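You operate a simulated robot arm through the tools that you are given. There is no shell and no other tool. Be economical: measure what you need, move in short steps, check, and stop when the job is done.

You are at the controls of a simulated robot arm. One attempt, no reset.

## Task
Fit the cream roll from the drawer on the lint roller; leave the grey roll on the middle shelf.
Fine: shut the drawer.

Only the result counts: the job must be done as asked and must still hold three seconds after the hand-in. Knocking over, shifting, dropping, spilling or breaking anything else fails it.

## Robot
A 6-joint arm with a two-finger parallel gripper, fixed in place. Base frame: the origin is at the foot of the arm, x ahead of it, y to its left, z up. Readings come in m, degrees, newtons and seconds.
With the tool pointing down near the work surface it reaches from about 0.1 to 0.58 m from the base axis. Its first joint turns from -66.0 to 66.0 degrees. Payload 2.9 kg.
Tool frame: the origin (TCP) lies between the finger pads and is the grasp point; the fingertips stand 0.03 m ahead of it; z points along the fingers, y is the line along which they close. The gripper opens to 0.11 m. The fingers are 0.02 m wide and 0.01 m thick; the gripper's body (0.048 by 0.112 m) begins 0.055 m behind the TCP.
Orientation is told as [roll, pitch, yaw] about the base's x, y, z axes, in that order, counted from this pose: with the fingers straight down and closing along the base's y, the tool's x points along the base's -x, its y along +y and its z along -z.

## Interface
- The arm moves only by the tool step_arm. Its argument "rows" is a list of rows, each a list of 2 entries, a list of its own where there are three numbers: the shift along the base's x, y, z in m, then the turn, a rotation vector about the base's x, y, z in rad. In form: [[[tx, ty, tz], [ax, ay, az]], ...]. A call has 1 to 10 rows; each row shifts and turns the commanded pose from where the row before left it. "jaw" is the finger opening in m, from 0 to 0.11, set as the call begins (left out, the last holds). A row lasts 0.2 s, in which the tool goes at most 0.05 m and 8.6 degrees; a call with a longer step from one row to the next is refused whole, and so is a gripper value outside its range. A pose out of reach is approached as far as the arm can. The call stops where the force on the tool passes 40 N (or 10 N more than at its start, if that is more) or the arm is blocked; 0.2 s more then pass. Each finger travels about 0.108 m/s and halts on what it meets, pressing with about 36 N; the grip force reading is that of the motor and also rises with nothing between the fingers. The clock runs only during rows and for 0.2 s after the last one: add rows that do not move to give the fingers time. The reply holds the time, the measured pose of the TCP, the force on the tool along the base axes, the opening and the grip force, in the units named above and with some noise.
- Cameras (640 x 400 px; columns grow to the right, rows downward): "scene" is fixed at [0.0594, 0.4197, 1.3893]; the picture's right is [-0.90, -0.44, 0.00], its down [-0.24, 0.48, -0.84] and it looks along [0.37, -0.76, -0.54] (base axes); focal length 314 px, centre (320, 200). "wrist" rides on the gripper at [-0.036, 0, -0.057] in the tool frame; the picture's right is [0.00, -1.00, 0.00], its down [0.97, 0.00, -0.24] and it looks along [0.24, 0.00, 0.97] (tool axes); focal length 218 px, centre (320, 200).
- grab_frame(camera): a new picture of that camera. It takes no simulated time.
- measure_at(camera, pixels): there is no depth. For up to 12 entries [column, row, z] of the newest picture of that camera ("zoom" is the newest enlarged one), the place [x, y] in the base frame at which the ray of that pixel passes the height z, good to about 0.002 m. It takes no simulated time.
- close_up(camera, box): a new picture of the part [left, top, right, bottom] of that camera's present view, enlarged. It takes no simulated time.
- close_job(): hands the job in; it is judged then, once.

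Keep the steps short. Do not move on a guess: measure, check each grasp and each placing, and mend mistakes. In all there are 80 turns and 54 pictures (those below and enlarged ones count). Leave the gripper open and the arm clear of the work at the hand-in unless told otherwise, and finish with a single line.

The tools are called after "Call:" as name(argument=value, ...) on one line, values as JSON. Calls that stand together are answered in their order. step_arm: Moves the arm, as the interface text tells. Its arguments: {"type":"object","properties":{"rows":{"type":"array"},"jaw":{"type":"number"}},"required":["rows"]} The other tools are called the same way: grab_frame (camera) takes a picture; measure_at (camera, pixels) gives the place at which the rays of pixels pass given heights; close_up (camera, box) takes an enlarged picture of a part of a camera's view; close_job () hands the job in.

At the start:

```text
t: 0.0
position: [0.2527, -0.2756, 1.2005]
orientation: [0.1, 0.0, -0.1]
contact_force: [-0.2, -0.2, -0.4]
width: 0.1099
grip_force: 0.1
```

scene: 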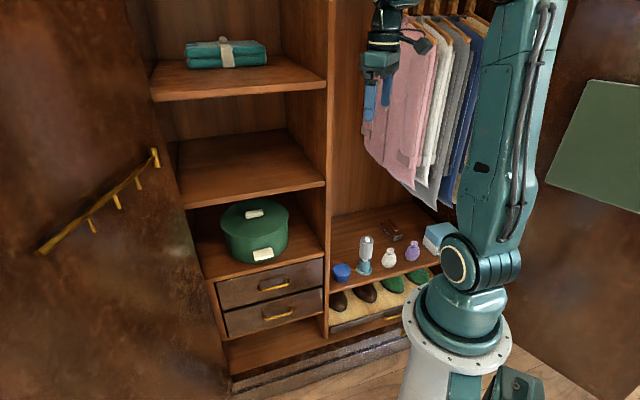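
wrist: 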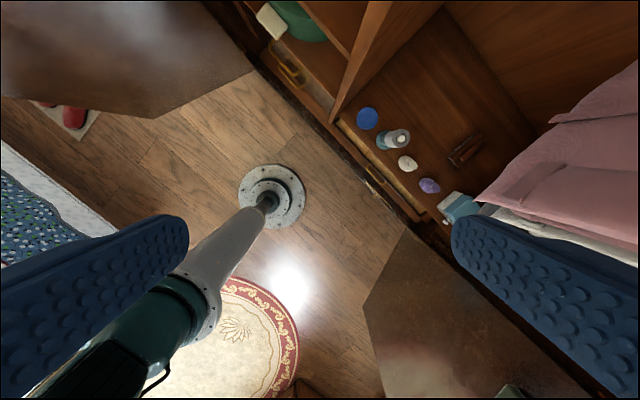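

I see a wardrobe with two small drawers on the left, and a lint roller with a grey roll standing near (365,255). I'll enlarge both areas.

Call:
close_up(camera="scene", box=[320, 200, 480, 300])

Call:
close_up(camera="scene", box=[190, 240, 350, 340])

```text
4.00 times, centred on (400, 250) of scene
```

zoom: 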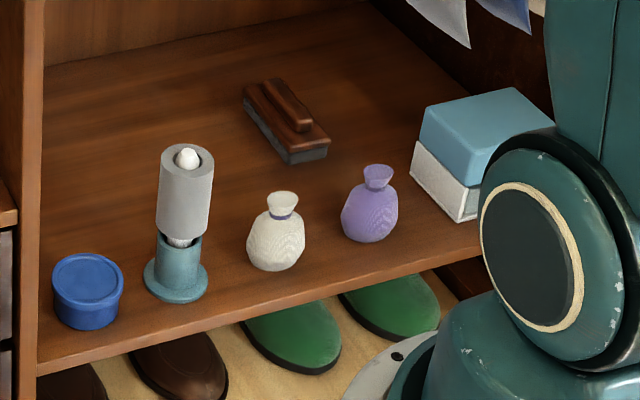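

```text
4.00 times, centred on (270, 290) of scene
```

zoom: 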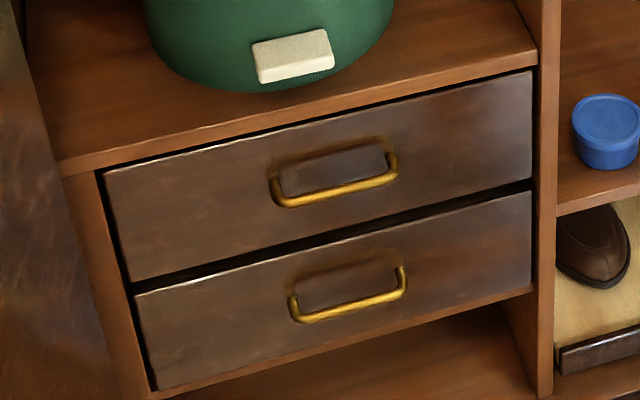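

Next I'll measure the shelf's geometry, assuming its surface is at z=0.44, along with the drawer lines.

Call:
measure_at(camera="scene", pixels=[[364, 271, 0.44], [329.5, 290, 0.44], [420, 265, 0.44], [342, 279, 0.44], [389, 265, 0.44], [323, 257, 0.44], [323, 257, 0.5], [205, 281, 0.44], [205, 281, 0.5], [325, 180, 0.7], [185, 205, 0.7], [366, 240, 0.52]])

Call:
measure_at(camera="wrist", pixels=[[336, 122, 0.44], [408, 215, 0.44], [368, 117, 0.48], [393, 140, 0.44], [400, 137, 0.55], [292, 77, 0.4], [320, 100, 0.44], [407, 163, 0.46], [429, 186, 0.46], [445, 222, 0.44]])

```text
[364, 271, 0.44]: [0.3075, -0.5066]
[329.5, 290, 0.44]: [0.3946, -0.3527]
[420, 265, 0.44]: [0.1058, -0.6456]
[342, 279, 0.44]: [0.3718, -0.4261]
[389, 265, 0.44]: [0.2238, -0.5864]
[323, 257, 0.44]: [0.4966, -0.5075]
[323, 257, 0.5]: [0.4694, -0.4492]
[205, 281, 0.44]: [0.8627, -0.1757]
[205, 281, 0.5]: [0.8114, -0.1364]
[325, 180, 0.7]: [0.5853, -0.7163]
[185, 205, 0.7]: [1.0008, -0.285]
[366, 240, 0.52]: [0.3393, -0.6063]
```

```text
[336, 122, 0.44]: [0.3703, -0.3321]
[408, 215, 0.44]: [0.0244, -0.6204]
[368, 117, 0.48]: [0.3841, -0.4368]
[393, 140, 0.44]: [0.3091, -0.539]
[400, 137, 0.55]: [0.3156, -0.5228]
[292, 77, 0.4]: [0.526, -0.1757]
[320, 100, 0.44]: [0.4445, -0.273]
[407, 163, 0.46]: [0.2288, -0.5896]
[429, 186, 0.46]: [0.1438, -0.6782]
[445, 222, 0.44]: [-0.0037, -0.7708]
```

The wardrobe front runs at about 45° to the base. I'll enlarge the wrist view to triangulate the roller and the drawers.

Call:
close_up(camera="wrist", box=[340, 90, 500, 190])

Call:
close_up(camera="wrist", box=[240, 0, 400, 100])

```text
4.00 times, centred on (420, 140) of wrist
```

zoom: 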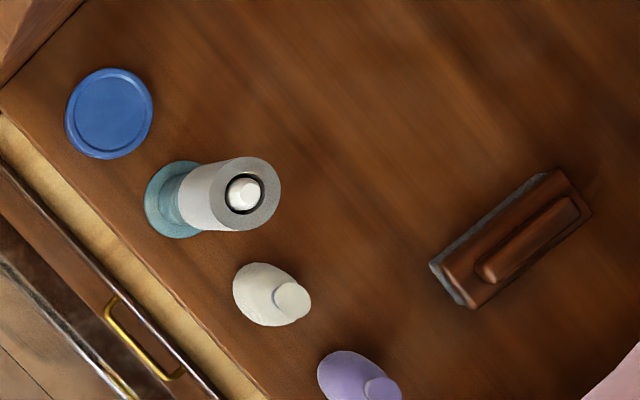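

```text
4.00 times, centred on (320, 50) of wrist
```

zoom: 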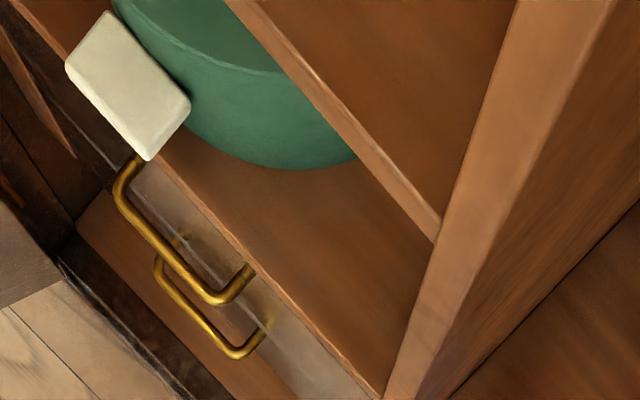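

Now I'll triangulate by comparing both cameras at trial heights.

Call:
measure_at(camera="wrist", pixels=[[385, 140, 0.44], [402, 138.25, 0.55], [402, 138.25, 0.6], [367.25, 118, 0.48], [367.25, 118, 0.5], [269.5, 48.75, 0.4], [269.5, 48.75, 0.5], [296.25, 75.75, 0.4], [296.25, 75.75, 0.5], [340, 113, 0.44], [349.25, 60, 0.7], [349.25, 60, 0.6]])

Call:
measure_at(camera="scene", pixels=[[364, 271, 0.44], [366.75, 239.5, 0.55], [366.75, 239.5, 0.6], [342, 269, 0.48], [342, 269, 0.5], [261.25, 291.25, 0.4], [261.25, 291.25, 0.5], [287.5, 285, 0.4], [287.5, 285, 0.5], [329, 283, 0.44], [325, 180, 0.8], [325, 180, 0.6]])

```text
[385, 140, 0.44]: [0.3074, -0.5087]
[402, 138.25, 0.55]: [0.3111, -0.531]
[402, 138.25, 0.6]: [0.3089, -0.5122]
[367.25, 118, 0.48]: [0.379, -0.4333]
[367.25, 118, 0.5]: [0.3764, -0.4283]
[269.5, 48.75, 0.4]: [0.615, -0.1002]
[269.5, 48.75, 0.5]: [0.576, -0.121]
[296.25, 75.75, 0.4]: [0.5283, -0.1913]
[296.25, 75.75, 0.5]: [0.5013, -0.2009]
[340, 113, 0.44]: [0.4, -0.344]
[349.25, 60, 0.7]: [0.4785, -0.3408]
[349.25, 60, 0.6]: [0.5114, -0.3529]
```

```text
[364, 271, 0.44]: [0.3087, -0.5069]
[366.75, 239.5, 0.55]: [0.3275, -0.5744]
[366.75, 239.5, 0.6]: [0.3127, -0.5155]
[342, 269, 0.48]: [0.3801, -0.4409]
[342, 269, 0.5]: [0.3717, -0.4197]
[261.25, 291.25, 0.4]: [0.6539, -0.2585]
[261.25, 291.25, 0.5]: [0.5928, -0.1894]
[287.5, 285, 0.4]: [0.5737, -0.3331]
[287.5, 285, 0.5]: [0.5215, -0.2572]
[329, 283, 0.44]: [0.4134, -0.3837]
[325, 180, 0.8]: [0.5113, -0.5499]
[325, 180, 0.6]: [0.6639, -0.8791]
```

Both cameras agree on the roller: it stands at about (0.308, -0.509), the roll's top is at z≈0.605 and the shelf is at 0.44. The upper drawer handle is near (0.514, -0.173, 0.573). First I'll turn the tool to face the wardrobe (yaw -45°) while descending in free space.

Call:
step_arm(rows=[[[-0.01, 0.0, -0.045], [0, 0, -0.1309]], [[-0.01, 0.0, -0.045], [0, 0, -0.1309]], [[0, 0, -0.045], [0, 0, -0.1309]], [[0, 0, -0.045], [0, 0, -0.1309]], [[0, 0, -0.045], [0, 0, -0.1309]], [[0, 0, -0.045], [0, 0, -0.1309]]], jaw=0.09)

```text
t: 1.4
position: [0.233, -0.2755, 0.9318]
orientation: [0.0, 0.1, -45.1]
contact_force: [-0.2, -0.3, -0.1]
width: 0.0899
grip_force: 0.0
```

The yaw is done. Now I'll tilt 45° toward the wardrobe while descending further.

Call:
step_arm(rows=[[[0, 0, -0.03], [-0.0926, -0.0926, 0]], [[0, 0, -0.03], [-0.0926, -0.0926, 0]], [[0, 0, -0.03], [-0.0926, -0.0926, 0]], [[0, 0, -0.03], [-0.0926, -0.0926, 0]], [[0, 0, -0.03], [-0.0926, -0.0926, 0]], [[0, 0, -0.03], [-0.0926, -0.0926, 0]]])

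Call:
grab_frame(camera="wrist")

Call:
grab_frame(camera="scene")

```text
t: 2.8
position: [0.2329, -0.2792, 0.748]
orientation: [-0.1, -44.6, -45.1]
contact_force: [0.8, -0.5, 0.3]
width: 0.0899
grip_force: 0.0
out of reach, approached as far as the arm can: row 6
```

```text
47 pictures are left
```

wrist: 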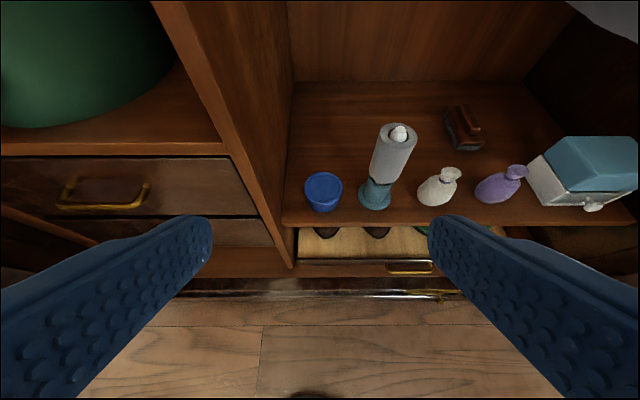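

```text
46 pictures are left
```

scene: 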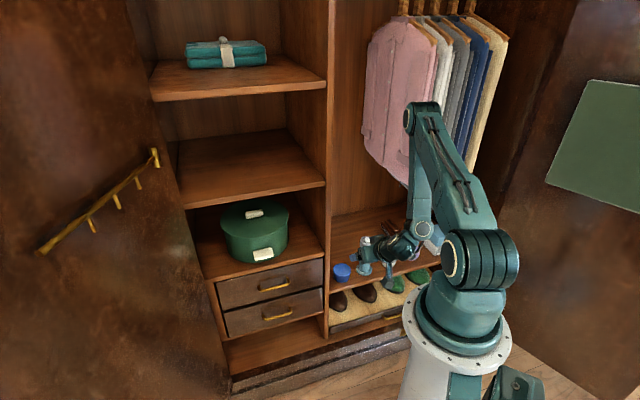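

Both fingers and the roller are visible, with the roll's top at (397,133) in the wrist view. I'll measure from this nearer viewpoint.

Call:
close_up(camera="wrist", box=[300, 100, 460, 220])

Call:
measure_at(camera="wrist", pixels=[[397, 133, 0.605], [397, 133, 0.615], [374, 195, 0.44], [323, 182, 0.485], [441, 190, 0.46], [105, 205, 0.57], [105, 205, 0.55], [297, 235, 0.44], [220, 150, 0.62], [220, 150, 0.6]])

```text
3.33 times, centred on (380, 160) of wrist
```

zoom: 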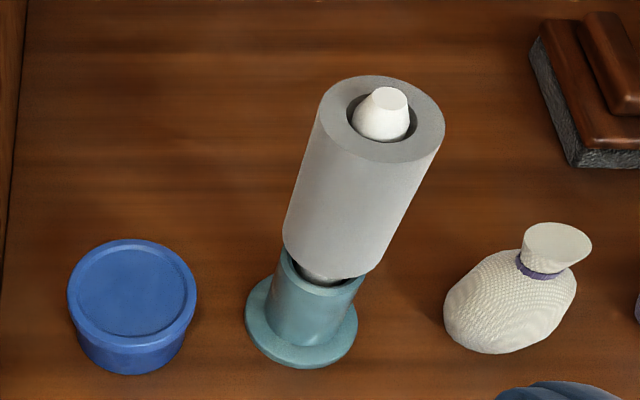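

```text
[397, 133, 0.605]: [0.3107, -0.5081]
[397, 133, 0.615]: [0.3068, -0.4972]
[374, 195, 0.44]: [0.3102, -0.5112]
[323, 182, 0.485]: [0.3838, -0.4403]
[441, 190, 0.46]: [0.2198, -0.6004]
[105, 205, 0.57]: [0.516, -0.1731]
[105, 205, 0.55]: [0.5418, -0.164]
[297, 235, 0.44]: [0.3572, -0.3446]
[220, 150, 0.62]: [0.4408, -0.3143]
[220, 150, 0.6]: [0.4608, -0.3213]
```

I'll measure the roll's edges and its bottom.

Call:
measure_at(camera="wrist", pixels=[[398.3, 135.4, 0.6], [380, 135.4, 0.6], [417, 135.4, 0.6], [383, 176, 0.5], [383, 176, 0.52], [364.9, 175, 0.51], [396, 175, 0.51], [397, 129.5, 0.61]])

```text
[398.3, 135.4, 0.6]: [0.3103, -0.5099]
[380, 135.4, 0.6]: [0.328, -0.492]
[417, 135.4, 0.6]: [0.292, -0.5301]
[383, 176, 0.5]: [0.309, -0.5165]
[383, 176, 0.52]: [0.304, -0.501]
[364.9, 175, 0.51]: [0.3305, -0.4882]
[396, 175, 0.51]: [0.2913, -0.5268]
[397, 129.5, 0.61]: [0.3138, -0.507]
```

The roll's axis is at (0.310, -0.510), its z runs 0.51–0.60 and its diameter is about 0.051. I'll move to a pre-grasp point 0.10 m back along the tool.

Call:
step_arm(rows=[[[0.0045, -0.0305, -0.0178], [0, 0, 0]], [[0.0045, -0.0305, -0.0178], [0, 0, 0]], [[0.0045, -0.0305, -0.0178], [0, 0, 0]], [[0.0045, -0.0305, -0.0178], [0, 0, 0]], [[0.0045, -0.0305, -0.0178], [0, 0, 0]], [[0.0045, -0.0305, -0.0178], [0, 0, 0]]])

Call:
grab_frame(camera="wrist")

```text
t: 4.2
position: [0.2934, -0.4506, 0.6434]
orientation: [-0.1, -45.0, -45.0]
contact_force: [0.1, -0.1, 0.6]
width: 0.0898
grip_force: 0.1
out of reach, approached as far as the arm can: row 3, 4, 5, 6
```

```text
44 pictures are left
```

wrist: 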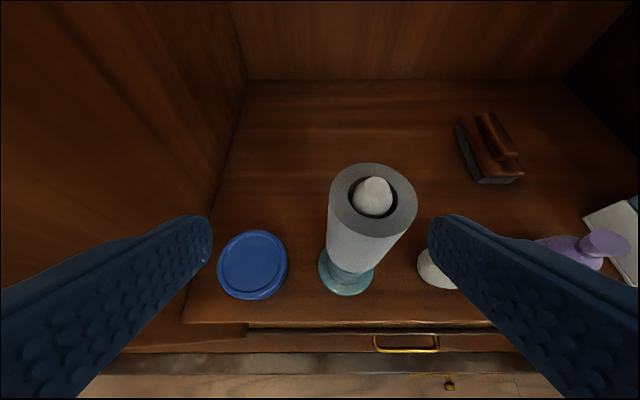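

The wanted point was cut short: the first joint hit its limit for this heading. I'll turn the heading 15° more toward the radial direction (azimuth -60°) and see where the command puts it.

Call:
step_arm(rows=[[[0, 0, 0], [0, 0, -0.131]], [[0, 0, 0], [0, 0, -0.131]], [[0, 0, 0], [0, 0, 0]]])

```text
t: 5.0
position: [0.2921, -0.4484, 0.6453]
orientation: [0.0, -45.1, -60.1]
contact_force: [0.5, 0.4, 0.0]
width: 0.0901
grip_force: 0.0
```

The command follows the reached pose. Now I'll shift onto the approach line.

Call:
step_arm(rows=[[[-0.0175, -0.0004, -0.0046], [0, 0, 0]], [[0, 0, 0], [0, 0, 0]]])

Call:
grab_frame(camera="wrist")

```text
t: 5.6
position: [0.2745, -0.4481, 0.639]
orientation: [0.0, -45.0, -60.0]
contact_force: [0.2, -0.1, 0.4]
width: 0.09
grip_force: 0.0
```

```text
43 pictures are left
```

wrist: 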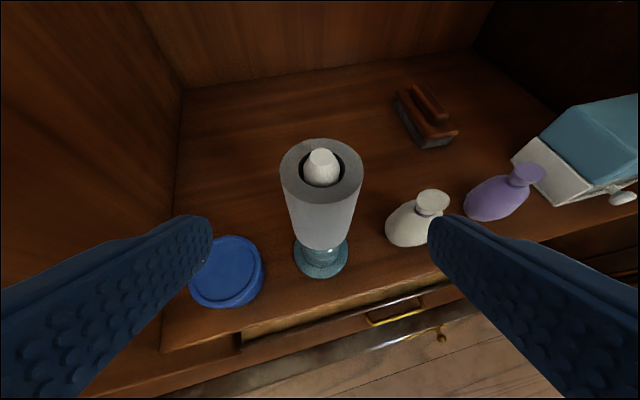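

The roll is centred between the fingers at column 321. I'll check its range from here.

Call:
measure_at(camera="wrist", pixels=[[321, 175, 0.6], [321, 235, 0.51], [321, 258, 0.44], [281, 180, 0.6], [362, 180, 0.6]])

```text
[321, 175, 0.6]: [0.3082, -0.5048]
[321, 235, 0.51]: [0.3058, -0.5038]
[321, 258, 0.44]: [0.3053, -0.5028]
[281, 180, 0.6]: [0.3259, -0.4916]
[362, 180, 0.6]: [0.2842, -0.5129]
```

The axis is confirmed at about (0.308, -0.506). I'll advance 0.097 m along the tool.

Call:
step_arm(rows=[[[0.0114, -0.0198, -0.0229], [0, 0, 0]], [[0.0114, -0.0198, -0.0229], [0, 0, 0]], [[0.0114, -0.0198, -0.0229], [0, 0, 0]], [[0, 0, 0], [0, 0, 0]]])

Call:
grab_frame(camera="wrist")

```text
t: 6.6
position: [0.3106, -0.5084, 0.5721]
orientation: [0.0, -45.0, -60.0]
contact_force: [-0.5, 0.3, -0.4]
width: 0.0896
grip_force: 0.0
```

```text
42 pictures are left
```

wrist: 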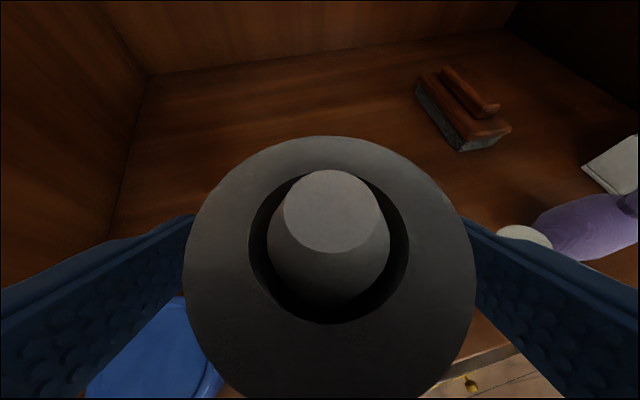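

The roll is about 2 mm to the right of centre. I'll correct that and close the jaw.

Call:
step_arm(rows=[[[-0.0017, -0.001, 0], [0, 0, 0]], [[0, 0, 0], [0, 0, 0]]])

Call:
step_arm(rows=[[[0, 0, 0], [0, 0, 0]], [[0, 0, 0], [0, 0, 0]], [[0, 0, 0], [0, 0, 0]]], jaw=0.04)

```text
t: 7.2
position: [0.3078, -0.5089, 0.5735]
orientation: [-0.1, -45.1, -60.0]
contact_force: [0.1, -0.4, 0.9]
width: 0.0904
grip_force: 0.0
```

```text
t: 8.0
position: [0.3088, -0.5096, 0.5734]
orientation: [0.0, -45.2, -60.0]
contact_force: [0.3, 0.6, 1.2]
width: 0.0498
grip_force: 36.0
```

It's gripped at 0.0498 with 36 N. I'll lift it straight up slowly.

Call:
step_arm(rows=[[[0, 0, 0.01], [0, 0, 0]], [[0, 0, 0.015], [0, 0, 0]], [[0, 0, 0.02], [0, 0, 0]], [[0, 0, 0.025], [0, 0, 0]], [[0, 0, 0.025], [0, 0, 0]], [[0, 0, 0.025], [0, 0, 0]]])

Call:
close_up(camera="scene", box=[320, 180, 480, 300])

```text
t: 9.4
position: [0.3057, -0.5089, 0.6933]
orientation: [-0.1, -45.0, -60.0]
contact_force: [0.1, 0.2, -0.8]
width: 0.0497
grip_force: 35.7
```

```text
3.33 times, centred on (400, 240) of scene
```

zoom: 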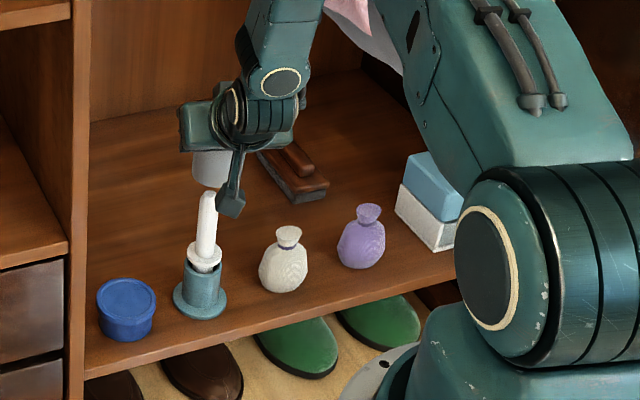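

The grey roll is off and the spindle still stands in its holder. I'll go a bit higher, then back away from the wardrobe.

Call:
step_arm(rows=[[[0, 0, 0.03], [0, 0, 0]], [[-0.015, 0.026, 0.01], [0, 0, 0]], [[-0.015, 0.026, 0.01], [0, 0, 0]], [[-0.015, 0.026, 0.01], [0, 0, 0]], [[-0.015, 0.026, 0.02], [0, 0, 0]], [[0.0, 0.026, 0.03], [0, 0, 0]], [[0.0, 0.02, 0.03], [0, 0, 0]]])

```text
t: 11.0
position: [0.2465, -0.3565, 0.8349]
orientation: [0.0, -45.1, -60.1]
contact_force: [1.2, 0.1, -0.3]
width: 0.0497
grip_force: 35.5
```

Next I'll rise to the height of the middle shelf and turn the heading to about -35°.

Call:
step_arm(rows=[[[0.014, 0.025, 0.035], [0, 0, 0.0727]], [[0.014, 0.025, 0.035], [0, 0, 0.0727]], [[0.014, 0.025, 0.035], [0, 0, 0.0727]], [[0.014, 0.025, 0.035], [0, 0, 0.0727]], [[0.014, 0.025, 0.035], [0, 0, 0.0727]], [[0.014, 0.025, 0.035], [0, 0, 0.0727]]])

Call:
grab_frame(camera="wrist")

Call:
grab_frame(camera="scene")

```text
t: 12.4
position: [0.3252, -0.2051, 1.0417]
orientation: [0.1, -44.9, -34.9]
contact_force: [0.7, -0.1, -0.6]
width: 0.0494
grip_force: 35.7
```

```text
40 pictures are left
```

wrist: 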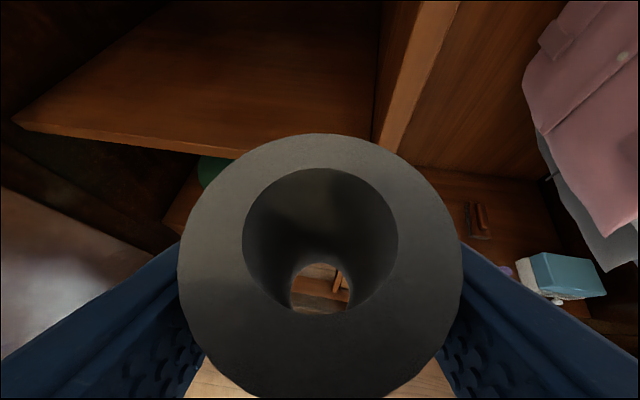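

```text
39 pictures are left
```

scene: 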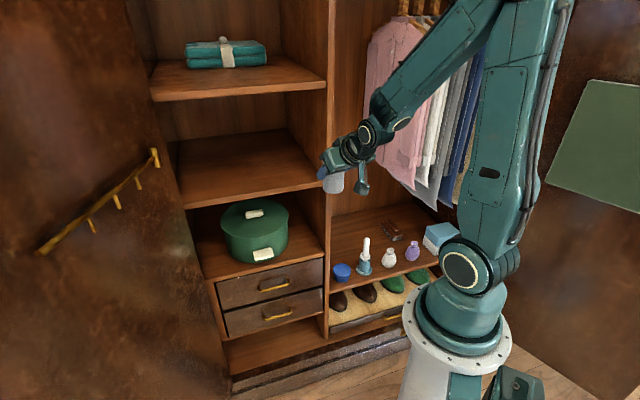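

I'll triangulate the middle shelf's front-left corner and its edge from both pictures.

Call:
measure_at(camera="wrist", pixels=[[13, 121, 0.85], [13, 121, 0.9], [13, 121, 0.94], [230, 150, 0.85], [230, 150, 0.9], [230, 150, 0.94], [370, 148, 0.9], [170, 5, 0.85], [170, 5, 0.9]])

Call:
measure_at(camera="scene", pixels=[[183, 207, 0.85], [183, 207, 0.9], [183, 207, 0.94], [325, 181, 0.85], [325, 181, 0.9], [325, 181, 0.94], [183, 141, 0.85], [183, 141, 0.9], [286, 129, 0.85], [286, 129, 0.9]])

```text
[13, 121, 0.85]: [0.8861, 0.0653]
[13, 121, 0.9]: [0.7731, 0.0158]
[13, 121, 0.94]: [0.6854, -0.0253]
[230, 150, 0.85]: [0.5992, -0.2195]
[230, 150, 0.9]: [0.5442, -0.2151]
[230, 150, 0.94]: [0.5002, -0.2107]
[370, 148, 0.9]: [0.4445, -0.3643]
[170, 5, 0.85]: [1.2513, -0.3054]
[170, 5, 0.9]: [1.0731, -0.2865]
```

```text
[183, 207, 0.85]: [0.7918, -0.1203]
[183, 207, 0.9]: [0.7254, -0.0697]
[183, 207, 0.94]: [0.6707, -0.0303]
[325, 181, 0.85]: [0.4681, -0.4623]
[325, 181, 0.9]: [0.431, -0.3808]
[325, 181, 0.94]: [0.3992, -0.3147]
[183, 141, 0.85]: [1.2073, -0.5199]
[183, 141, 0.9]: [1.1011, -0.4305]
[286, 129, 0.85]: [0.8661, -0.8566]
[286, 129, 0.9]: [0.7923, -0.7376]
```

The middle shelf's top is at z≈0.942, with its front edge at u≈0.50 (x−y≈0.71). I'll carry the roll over it, with the axis aimed at (0.534, -0.251).

Call:
step_arm(rows=[[[0.0, 0.0, 0.015], [0, 0, 0]], [[0.042, -0.0092, 0], [0, 0, 0]], [[0.042, -0.0092, 0], [0, 0, 0]], [[0.042, -0.0092, 0], [0, 0, 0]], [[0.042, -0.0092, 0], [0, 0, 0]], [[0.041, -0.0092, 0], [0, 0, 0]]])

Call:
close_up(camera="scene", box=[180, 60, 400, 210])

Call:
grab_frame(camera="wrist")

```text
t: 13.8
position: [0.5401, -0.2528, 1.0565]
orientation: [0.0, -45.1, -34.9]
contact_force: [-0.5, -0.5, -0.7]
width: 0.0495
grip_force: 35.8
```

```text
2.67 times, centred on (290, 135) of scene
```

zoom: 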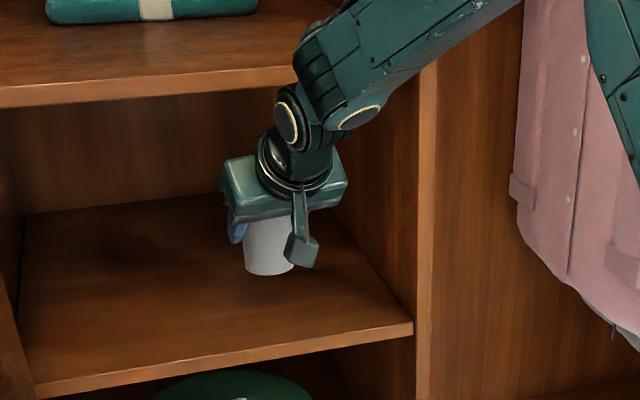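

```text
37 pictures are left
```

wrist: 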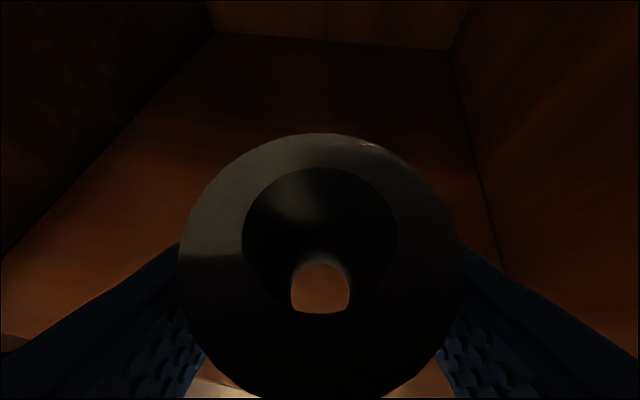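

The roll is over the shelf. I'll lower it 0.04 m, then creep.

Call:
step_arm(rows=[[[0, 0, -0.015], [0, 0, 0]], [[0, 0, -0.015], [0, 0, 0]], [[0, 0, -0.01], [0, 0, 0]]])

Call:
close_up(camera="scene", box=[220, 100, 340, 200])

```text
t: 14.6
position: [0.5405, -0.2531, 1.0174]
orientation: [0.0, -45.0, -35.0]
contact_force: [-0.4, 0.0, -0.5]
width: 0.0496
grip_force: 36.3
```

```text
4.00 times, centred on (280, 150) of scene
```

zoom: 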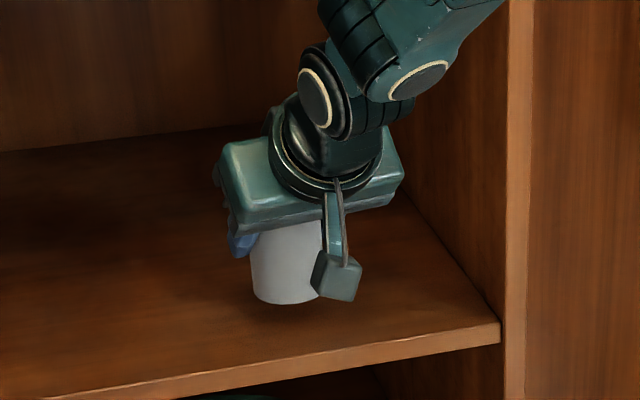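

Still slightly above the shelf. I'll creep down in 3 mm steps.

Call:
step_arm(rows=[[[0, 0, -0.003], [0, 0, 0]], [[0, 0, -0.003], [0, 0, 0]], [[0, 0, -0.002], [0, 0, 0]]])

Call:
step_arm(rows=[[[0, 0, -0.002], [0, 0, 0]], [[0, 0, 0], [0, 0, 0]]])

Call:
step_arm(rows=[[[0, 0, -0.002], [0, 0, 0]], [[0, 0, 0], [0, 0, 0]]])

```text
t: 15.4
position: [0.5405, -0.2535, 1.0077]
orientation: [0.0, -45.1, -35.1]
contact_force: [0.4, -0.7, -0.1]
width: 0.0494
grip_force: 35.4
```

```text
t: 16.0
position: [0.5403, -0.2529, 1.0077]
orientation: [0.1, -45.0, -35.0]
contact_force: [0.5, 0.7, -1.0]
width: 0.0496
grip_force: 35.9
```

```text
t: 16.6
position: [0.5394, -0.2533, 1.0042]
orientation: [0.0, -45.0, -35.1]
contact_force: [0.8, -0.1, -0.8]
width: 0.0498
grip_force: 36.3
```

Call:
step_arm(rows=[[[0, 0, -0.002], [0, 0, 0]], [[0, 0, 0], [0, 0, 0]]])

Call:
step_arm(rows=[[[0, 0, -0.002], [0, 0, 0]], [[0, 0, 0], [0, 0, 0]]])

Call:
close_up(camera="scene", box=[260, 140, 320, 190])

```text
t: 17.2
position: [0.5385, -0.2529, 1.0025]
orientation: [0.0, -45.0, -35.0]
contact_force: [0.6, 0.6, -1.3]
width: 0.0495
grip_force: 35.7
```

```text
t: 17.8
position: [0.5398, -0.2544, 1.0019]
orientation: [0.1, -45.2, -35.0]
contact_force: [-0.3, 0.5, -0.6]
width: 0.0495
grip_force: 36.4
```

```text
8.00 times, centred on (290, 165) of scene
```

zoom: 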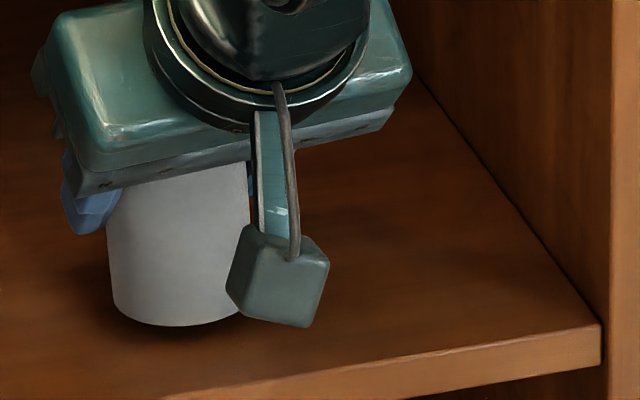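

Call:
measure_at(camera="scene", pixels=[[272.25, 180.6, 0.93], [272.25, 180.6, 0.94], [272.25, 180.6, 0.95]])

Call:
step_arm(rows=[[[0, 0, -0.002], [0, 0, 0]], [[0, 0, 0], [0, 0, 0]]])

Call:
step_arm(rows=[[[0, 0, -0.002], [0, 0, 0]], [[0, 0, 0], [0, 0, 0]]])

```text
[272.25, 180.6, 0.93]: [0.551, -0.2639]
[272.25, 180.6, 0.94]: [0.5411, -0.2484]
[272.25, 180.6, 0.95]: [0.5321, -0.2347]
```

```text
t: 18.4
position: [0.5389, -0.2533, 0.9993]
orientation: [-0.1, -45.1, -34.9]
contact_force: [0.6, 0.2, -1.1]
width: 0.0494
grip_force: 36.0
```

```text
t: 19.0
position: [0.5399, -0.2539, 0.997]
orientation: [0.0, -45.1, -34.9]
contact_force: [0.3, 0.2, -0.3]
width: 0.0495
grip_force: 36.1
```

The bottom reads about 0.05 below the TCP, so there are a few mm left. I'll keep creeping.

Call:
step_arm(rows=[[[0, 0, -0.002], [0, 0, 0]], [[0, 0, 0], [0, 0, 0]]])

Call:
step_arm(rows=[[[0, 0, -0.002], [0, 0, 0]], [[0, 0, 0], [0, 0, 0]]])

Call:
step_arm(rows=[[[0, 0, -0.002], [0, 0, 0]], [[0, 0, 0], [0, 0, 0]]])

Call:
close_up(camera="scene", box=[260, 140, 320, 190])

```text
t: 19.6
position: [0.5395, -0.2542, 0.9954]
orientation: [0.0, -45.0, -35.1]
contact_force: [0.3, -0.2, -1.3]
width: 0.0495
grip_force: 36.9
```

```text
t: 20.2
position: [0.5397, -0.2536, 0.9923]
orientation: [0.0, -45.1, -35.0]
contact_force: [-0.6, 0.6, -0.6]
width: 0.0493
grip_force: 36.4
```

```text
t: 20.8
position: [0.5389, -0.253, 0.9924]
orientation: [0.0, -45.2, -35.0]
contact_force: [-2.7, 2.8, 14.3]
width: 0.0493
grip_force: 36.0
```

```text
8.00 times, centred on (290, 165) of scene
```

zoom: 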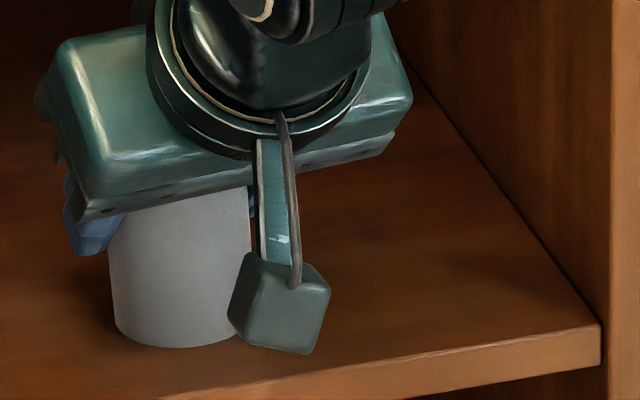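

Contact reads 14 N and the roll is standing on the shelf. I'll ease the press and open the jaw.

Call:
step_arm(rows=[[[0, 0, 0.001], [0, 0, 0]], [[0, 0, 0], [0, 0, 0]], [[0, 0, 0], [0, 0, 0]]], jaw=0.085)

Call:
step_arm(rows=[[[-0.0145, 0.0101, 0.0177], [0, 0, 0]], [[-0.0145, 0.0101, 0.0177], [0, 0, 0]], [[-0.0145, 0.0101, 0.0177], [0, 0, 0]], [[-0.0145, 0.0101, 0.0177], [0, 0, 0]], [[-0.035, 0.024, 0], [0, 0, 0]], [[-0.035, 0.024, 0], [0, 0, 0]], [[-0.035, 0.024, 0], [0, 0, 0]]])

Call:
grab_frame(camera="wrist")

```text
t: 21.6
position: [0.5395, -0.2537, 0.9915]
orientation: [0.1, -45.0, -35.0]
contact_force: [0.8, 0.5, -0.5]
width: 0.0849
grip_force: 0.1
```

```text
t: 23.2
position: [0.3777, -0.1394, 1.0623]
orientation: [0.0, -45.1, -35.0]
contact_force: [0.3, -0.1, 0.4]
width: 0.0851
grip_force: 0.0
```

```text
33 pictures are left
```

wrist: 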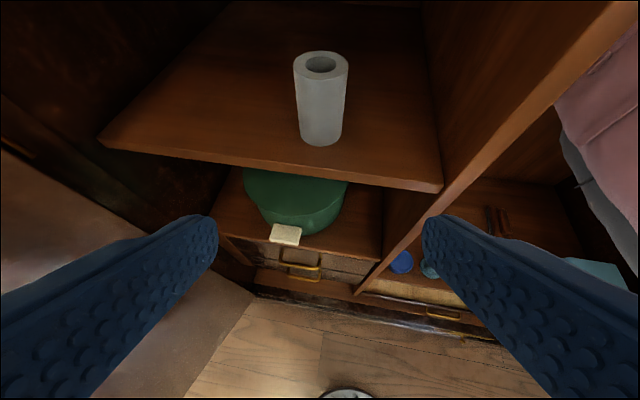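

The grey roll stands upright on the middle shelf. Next is the upper drawer: I'll bring the tool vertical, then turn it so the fingers close across the handle bar.

Call:
step_arm(rows=[[[0, 0.01, -0.02], [0.0751, 0.1072, 0]], [[0, 0.01, -0.02], [0.0751, 0.1072, 0]], [[0, 0.01, -0.02], [0.0751, 0.1072, 0]], [[0, 0.01, -0.02], [0.0751, 0.1072, 0]], [[0, 0.01, -0.02], [0.0751, 0.1072, 0]], [[0, 0.01, -0.02], [0.0751, 0.1072, 0]]], jaw=0.05)

Call:
step_arm(rows=[[[0.002, 0.003, -0.015], [0, 0, 0.1396]], [[0.002, 0.003, -0.015], [0, 0, 0.1396]], [[0.002, 0.003, -0.015], [0, 0, 0.1396]], [[0.002, 0.003, -0.015], [0, 0, 0.1396]], [[0.002, 0.003, -0.015], [0, 0, 0.1396]], [[0.002, 0.003, -0.015], [0, 0, 0.1396]], [[0.002, 0.003, -0.015], [0, 0, 0.1396]], [[0.002, 0.003, -0.015], [0, 0, 0.1396]], [[0.002, 0.003, -0.015], [0, 0, 0.1396]], [[0.002, 0.003, -0.015], [0, 0, 0.1396]]])

Call:
step_arm(rows=[[[0, 0, 0], [-0.1028, -0.1028, 0]], [[0, 0, 0], [-0.1028, -0.1028, 0]], [[0, 0, 0], [-0.1028, -0.1028, 0]]])

Call:
grab_frame(camera="wrist")

```text
t: 24.6
position: [0.3773, -0.08, 0.9406]
orientation: [0.0, 0.1, -34.9]
contact_force: [0.3, -0.5, 0.3]
width: 0.0504
grip_force: 0.0
```

```text
t: 26.8
position: [0.3949, -0.052, 0.7938]
orientation: [0.0, 0.0, 45.2]
contact_force: [0.4, 0.2, 0.0]
width: 0.05
grip_force: 0.0
```

```text
t: 27.6
position: [0.396, -0.0518, 0.792]
orientation: [-25.0, -0.1, 45.0]
contact_force: [0.0, -0.1, 0.6]
width: 0.0498
grip_force: 0.1
```

```text
32 pictures are left
```

wrist: 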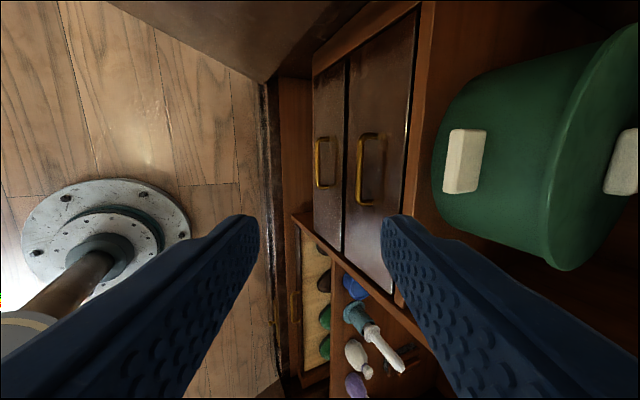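

I see the upper handle at (365,170), with the image's right pointing into the wardrobe. I'll enlarge and measure it.

Call:
close_up(camera="wrist", box=[290, 110, 430, 230])

Call:
measure_at(camera="wrist", pixels=[[359, 138, 0.573], [358, 205, 0.573], [377, 135, 0.58], [358, 170, 0.573], [358, 170, 0.56], [435, 100, 0.62], [435, 100, 0.6], [410, 100, 0.6], [443, 195, 0.65]])

```text
3.33 times, centred on (360, 170) of wrist
```

zoom: 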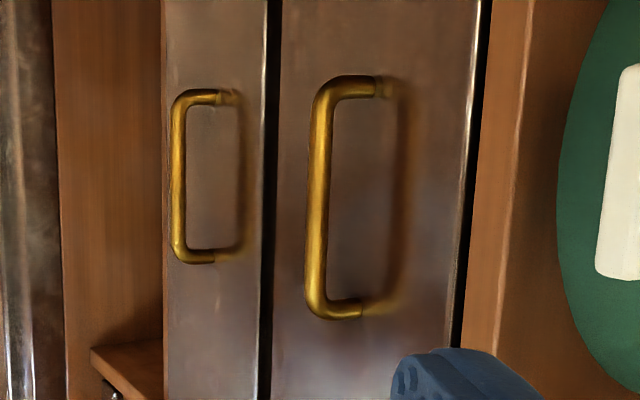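

```text
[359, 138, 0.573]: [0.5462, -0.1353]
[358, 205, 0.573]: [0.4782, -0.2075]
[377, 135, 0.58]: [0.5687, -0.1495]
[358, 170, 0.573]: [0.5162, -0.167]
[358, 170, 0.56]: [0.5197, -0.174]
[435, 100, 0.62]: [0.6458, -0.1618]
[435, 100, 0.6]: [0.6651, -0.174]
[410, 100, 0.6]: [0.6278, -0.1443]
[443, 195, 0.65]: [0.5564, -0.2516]
```

The bar is at u≈0.485, with the face about 0.023 behind it, which leaves a narrow gap of about 2 cm. I'll go to a pre-hook spot above it with the jaw at 0.04 and re-measure there.

Call:
step_arm(rows=[[[0.022, -0.0213, -0.038], [0, 0, 0]], [[0.022, -0.0213, -0.038], [0, 0, 0]], [[0.022, -0.0213, -0.038], [0, 0, 0]], [[0.022, -0.0213, -0.038], [0, 0, 0]], [[0, 0, 0], [0, 0, 0]]], jaw=0.04)

Call:
grab_frame(camera="wrist")

```text
t: 28.8
position: [0.486, -0.1393, 0.6392]
orientation: [-25.0, -0.2, 45.2]
contact_force: [0.0, 0.0, 0.4]
width: 0.0401
grip_force: 0.0
```

```text
30 pictures are left
```

wrist: 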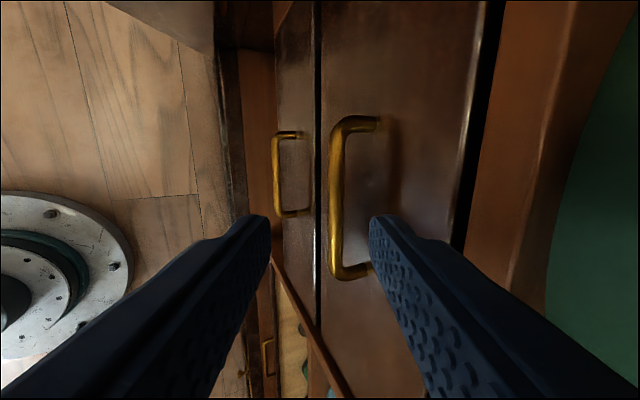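

Call:
measure_at(camera="wrist", pixels=[[335.5, 200, 0.56], [335.5, 200, 0.573], [335.5, 200, 0.585], [380, 124, 0.573], [338, 125, 0.573], [380, 124, 0.56], [338, 125, 0.56], [337, 270, 0.573], [370, 218, 0.62]])

Call:
close_up(camera="scene", box=[230, 240, 350, 330])

```text
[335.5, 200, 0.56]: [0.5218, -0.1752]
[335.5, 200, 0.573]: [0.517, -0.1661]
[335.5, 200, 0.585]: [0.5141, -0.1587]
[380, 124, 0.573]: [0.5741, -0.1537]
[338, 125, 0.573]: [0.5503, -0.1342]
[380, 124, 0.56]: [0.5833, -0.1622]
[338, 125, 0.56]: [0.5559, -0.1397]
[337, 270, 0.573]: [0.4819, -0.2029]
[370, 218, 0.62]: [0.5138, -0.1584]
```

```text
4.44 times, centred on (290, 285) of scene
```

zoom: 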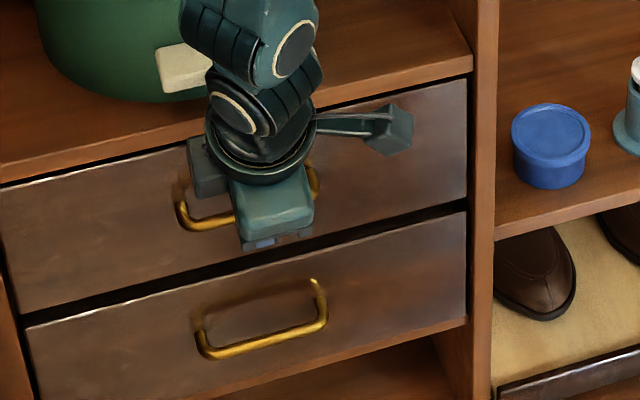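

The standoff is about 3 cm, so the inner finger will fall mid-gap. I'll advance 0.062 m along the tool to hook behind the bar.

Call:
step_arm(rows=[[[0.0061, -0.0061, -0.0187], [0, 0, 0]], [[0.0061, -0.0061, -0.0187], [0, 0, 0]], [[0.0061, -0.0061, -0.0187], [0, 0, 0]], [[0, 0, 0], [0, 0, 0]]])

Call:
grab_frame(camera="wrist")

```text
t: 29.8
position: [0.502, -0.1556, 0.5841]
orientation: [-25.0, -0.1, 45.0]
contact_force: [0.4, -0.6, 0.2]
width: 0.0399
grip_force: 0.1
```

```text
28 pictures are left
```

wrist: 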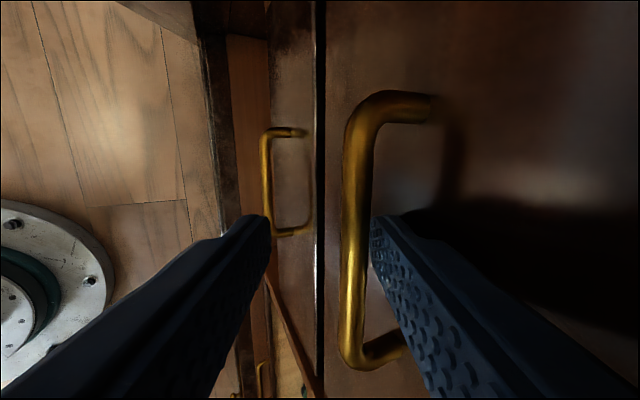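

The inner finger sits behind the bar. I'll close the jaw on it.

Call:
step_arm(rows=[[[0, 0, 0], [0, 0, 0]], [[0, 0, 0], [0, 0, 0]], [[0, 0, 0], [0, 0, 0]]], jaw=0.0)

```text
t: 30.6
position: [0.5046, -0.1547, 0.5859]
orientation: [-25.2, -0.2, 45.1]
contact_force: [1.2, 2.5, 19.1]
width: 0.0095
grip_force: 44.7
```

The bar is gripped (width 9.5 mm). I'll pull straight outward.

Call:
step_arm(rows=[[[-0.0071, 0.0071, 0.002], [0, 0, 0]], [[-0.0106, 0.0106, 0], [0, 0, 0]], [[-0.0106, 0.0106, 0], [0, 0, 0]], [[-0.0106, 0.0106, 0], [0, 0, 0]], [[-0.0106, 0.0106, 0], [0, 0, 0]]])

Call:
grab_frame(camera="scene")

```text
t: 31.8
position: [0.4503, -0.102, 0.5858]
orientation: [-24.4, -0.2, 45.2]
contact_force: [14.3, 16.5, -34.3]
width: 0.0099
grip_force: 44.8
```

```text
27 pictures are left
```

scene: 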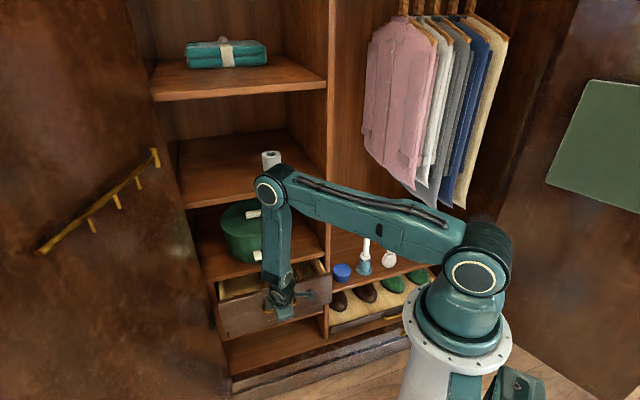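

The drawer is sliding. Side loads show about 1 mm of misalignment (+v, and down), so I'll correct that and pull further.

Call:
step_arm(rows=[[[0.0006, 0.0006, -0.0013], [0, 0, 0]], [[-0.0103, 0.0109, 0], [0, 0, 0]], [[-0.0103, 0.0109, 0], [0, 0, 0]], [[-0.0103, 0.0109, 0], [0, 0, 0]], [[-0.0103, 0.0109, 0], [0, 0, 0]], [[0, 0, 0], [0, 0, 0]]])

```text
t: 33.2
position: [0.4103, -0.0625, 0.587]
orientation: [-24.9, 0.3, 44.9]
contact_force: [-14.3, -12.8, -6.0]
width: 0.0095
grip_force: 44.7
```

Call:
step_arm(rows=[[[-0.0008, -0.0008, 0], [0, 0, 0]], [[-0.0106, 0.0106, 0], [0, 0, 0]], [[-0.0106, 0.0106, 0], [0, 0, 0]], [[-0.0106, 0.0106, 0], [0, 0, 0]], [[0, 0, 0], [0, 0, 0]]])

Call:
grab_frame(camera="scene")

```text
t: 34.4
position: [0.3787, -0.029, 0.5846]
orientation: [-24.7, 0.2, 45.0]
contact_force: [-13.3, -10.8, -19.8]
width: 0.0096
grip_force: 44.4
```

```text
26 pictures are left
```

scene: 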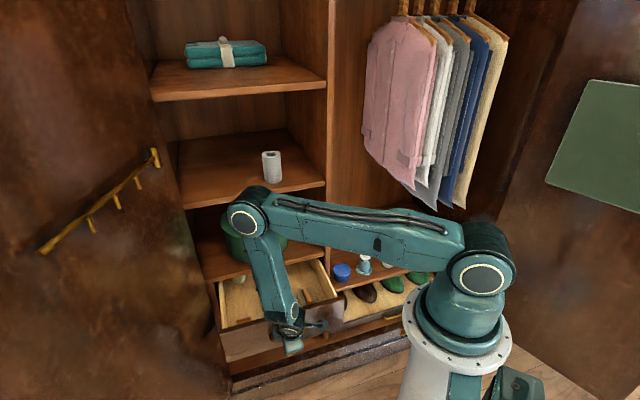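

The drawer is open about 0.17 m. I'll look inside.

Call:
close_up(camera="scene", box=[210, 250, 350, 350])

Call:
grab_frame(camera="wrist")

```text
4.00 times, centred on (280, 300) of scene
```

zoom: 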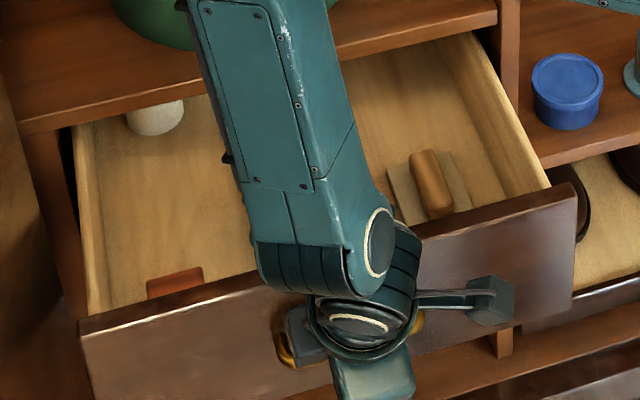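

```text
24 pictures are left
```

wrist: 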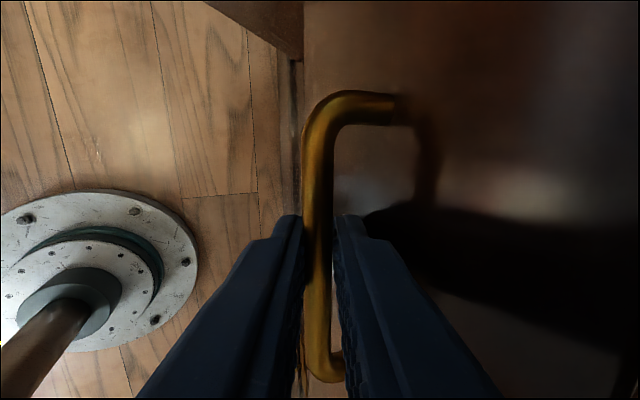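

A cream object stands at the back left of the drawer (zoom (155,115)), close under the shelf edge. I'll pull the drawer further out.

Call:
step_arm(rows=[[[-0.0006, -0.0006, -0.0007], [0, 0, 0]], [[-0.0106, 0.0106, 0], [0, 0, 0]], [[-0.0106, 0.0106, 0], [0, 0, 0]], [[-0.0106, 0.0106, 0], [0, 0, 0]], [[-0.0106, 0.0106, 0], [0, 0, 0]], [[0, 0, 0], [0, 0, 0]]])

Call:
close_up(camera="scene", box=[200, 240, 360, 360])

```text
t: 35.5
position: [0.3473, 0.002, 0.5862]
orientation: [-25.2, 0.0, 45.1]
contact_force: [-0.8, -2.3, 3.3]
width: 0.0098
grip_force: 44.8
stopped in row 5: the force on the tool passed its limit (the readings are from after the stop); the commanded pose is now the measured one
```

```text
3.33 times, centred on (280, 300) of scene
```

zoom: 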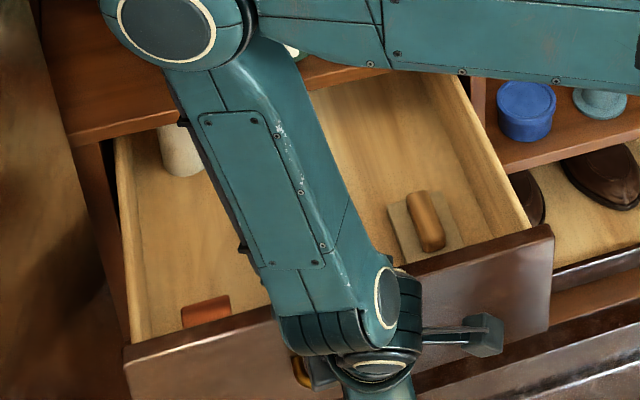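

The drawer is at its stop, open about 0.22 m. I'll release the bar and withdraw along the tool.

Call:
step_arm(rows=[[[0, 0, 0], [0, 0, 0]], [[0, 0, 0], [0, 0, 0]]], jaw=0.028)

Call:
step_arm(rows=[[[-0.003, 0.003, 0.0181], [0, 0, 0]], [[-0.006, 0.006, 0.03], [0, 0, 0]], [[-0.006, 0.006, 0.036], [0, 0, 0]], [[0, 0, 0.045], [0, 0, 0]], [[0, 0, 0.045], [0, 0, 0]], [[0, 0, 0.045], [0, 0, 0]], [[0, 0, 0.045], [0, 0, 0]]])

Call:
grab_frame(camera="wrist")

Call:
close_up(camera="scene", box=[200, 240, 360, 360])

```text
t: 36.1
position: [0.3468, 0.0032, 0.5867]
orientation: [-25.2, 0.0, 45.1]
contact_force: [1.2, 0.9, 0.4]
width: 0.0285
grip_force: 0.2
```

```text
t: 37.7
position: [0.3318, 0.0204, 0.8531]
orientation: [-25.2, 0.1, 45.1]
contact_force: [0.0, 1.1, -0.7]
width: 0.0282
grip_force: 0.1
```

```text
22 pictures are left
```

wrist: 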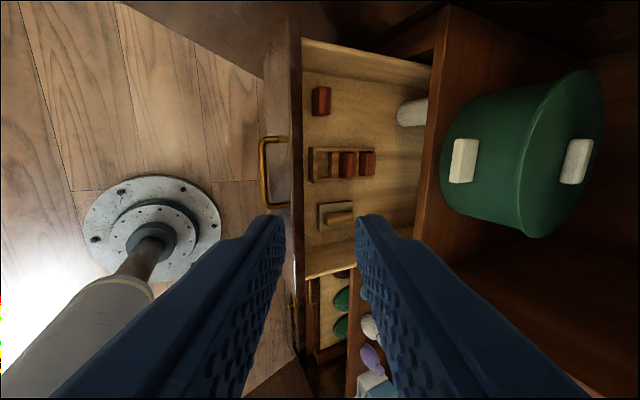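

```text
3.33 times, centred on (280, 300) of scene
```

zoom: 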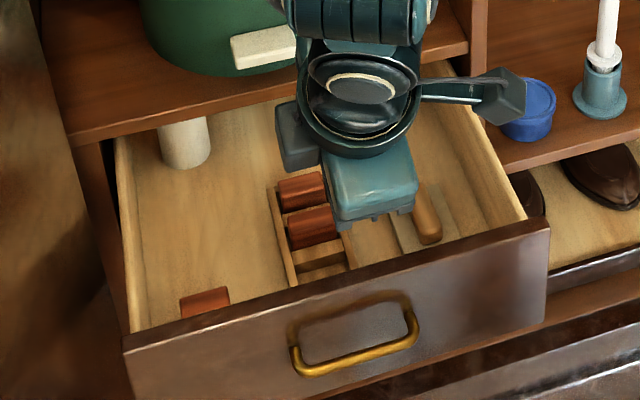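

The cream roll stands upright at the back left. I'll zoom in and measure.

Call:
close_up(camera="wrist", box=[290, 30, 450, 150])

Call:
measure_at(camera="wrist", pixels=[[400, 112, 0.54], [400, 112, 0.52], [428, 100, 0.6], [428, 100, 0.65], [435, 120, 0.65], [312, 100, 0.54], [425, 180, 0.53], [303, 75, 0.6]])

Call:
measure_at(camera="scene", pixels=[[235.5, 290, 0.5], [235.5, 290, 0.52], [235.5, 290, 0.54], [235, 277, 0.58], [235, 277, 0.6], [235, 277, 0.62], [240, 340, 0.58], [230, 282, 0.6]])

```text
3.33 times, centred on (370, 90) of wrist
```

zoom: 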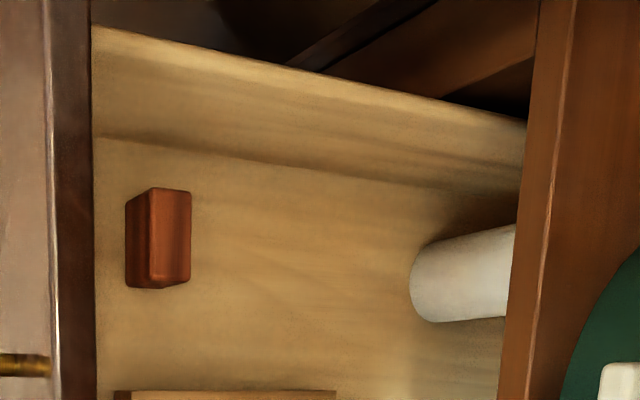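

```text
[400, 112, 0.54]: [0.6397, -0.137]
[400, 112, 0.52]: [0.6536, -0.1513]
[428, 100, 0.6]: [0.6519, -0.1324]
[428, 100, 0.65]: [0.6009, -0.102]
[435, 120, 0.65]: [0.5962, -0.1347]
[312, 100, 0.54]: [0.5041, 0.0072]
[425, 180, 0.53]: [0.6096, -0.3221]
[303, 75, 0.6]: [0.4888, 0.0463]
```

```text
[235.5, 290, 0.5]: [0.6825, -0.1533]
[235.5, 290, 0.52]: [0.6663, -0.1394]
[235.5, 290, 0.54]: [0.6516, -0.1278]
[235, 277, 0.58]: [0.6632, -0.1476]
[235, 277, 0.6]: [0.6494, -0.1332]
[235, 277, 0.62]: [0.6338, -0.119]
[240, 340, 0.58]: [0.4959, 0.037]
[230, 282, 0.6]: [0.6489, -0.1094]
```

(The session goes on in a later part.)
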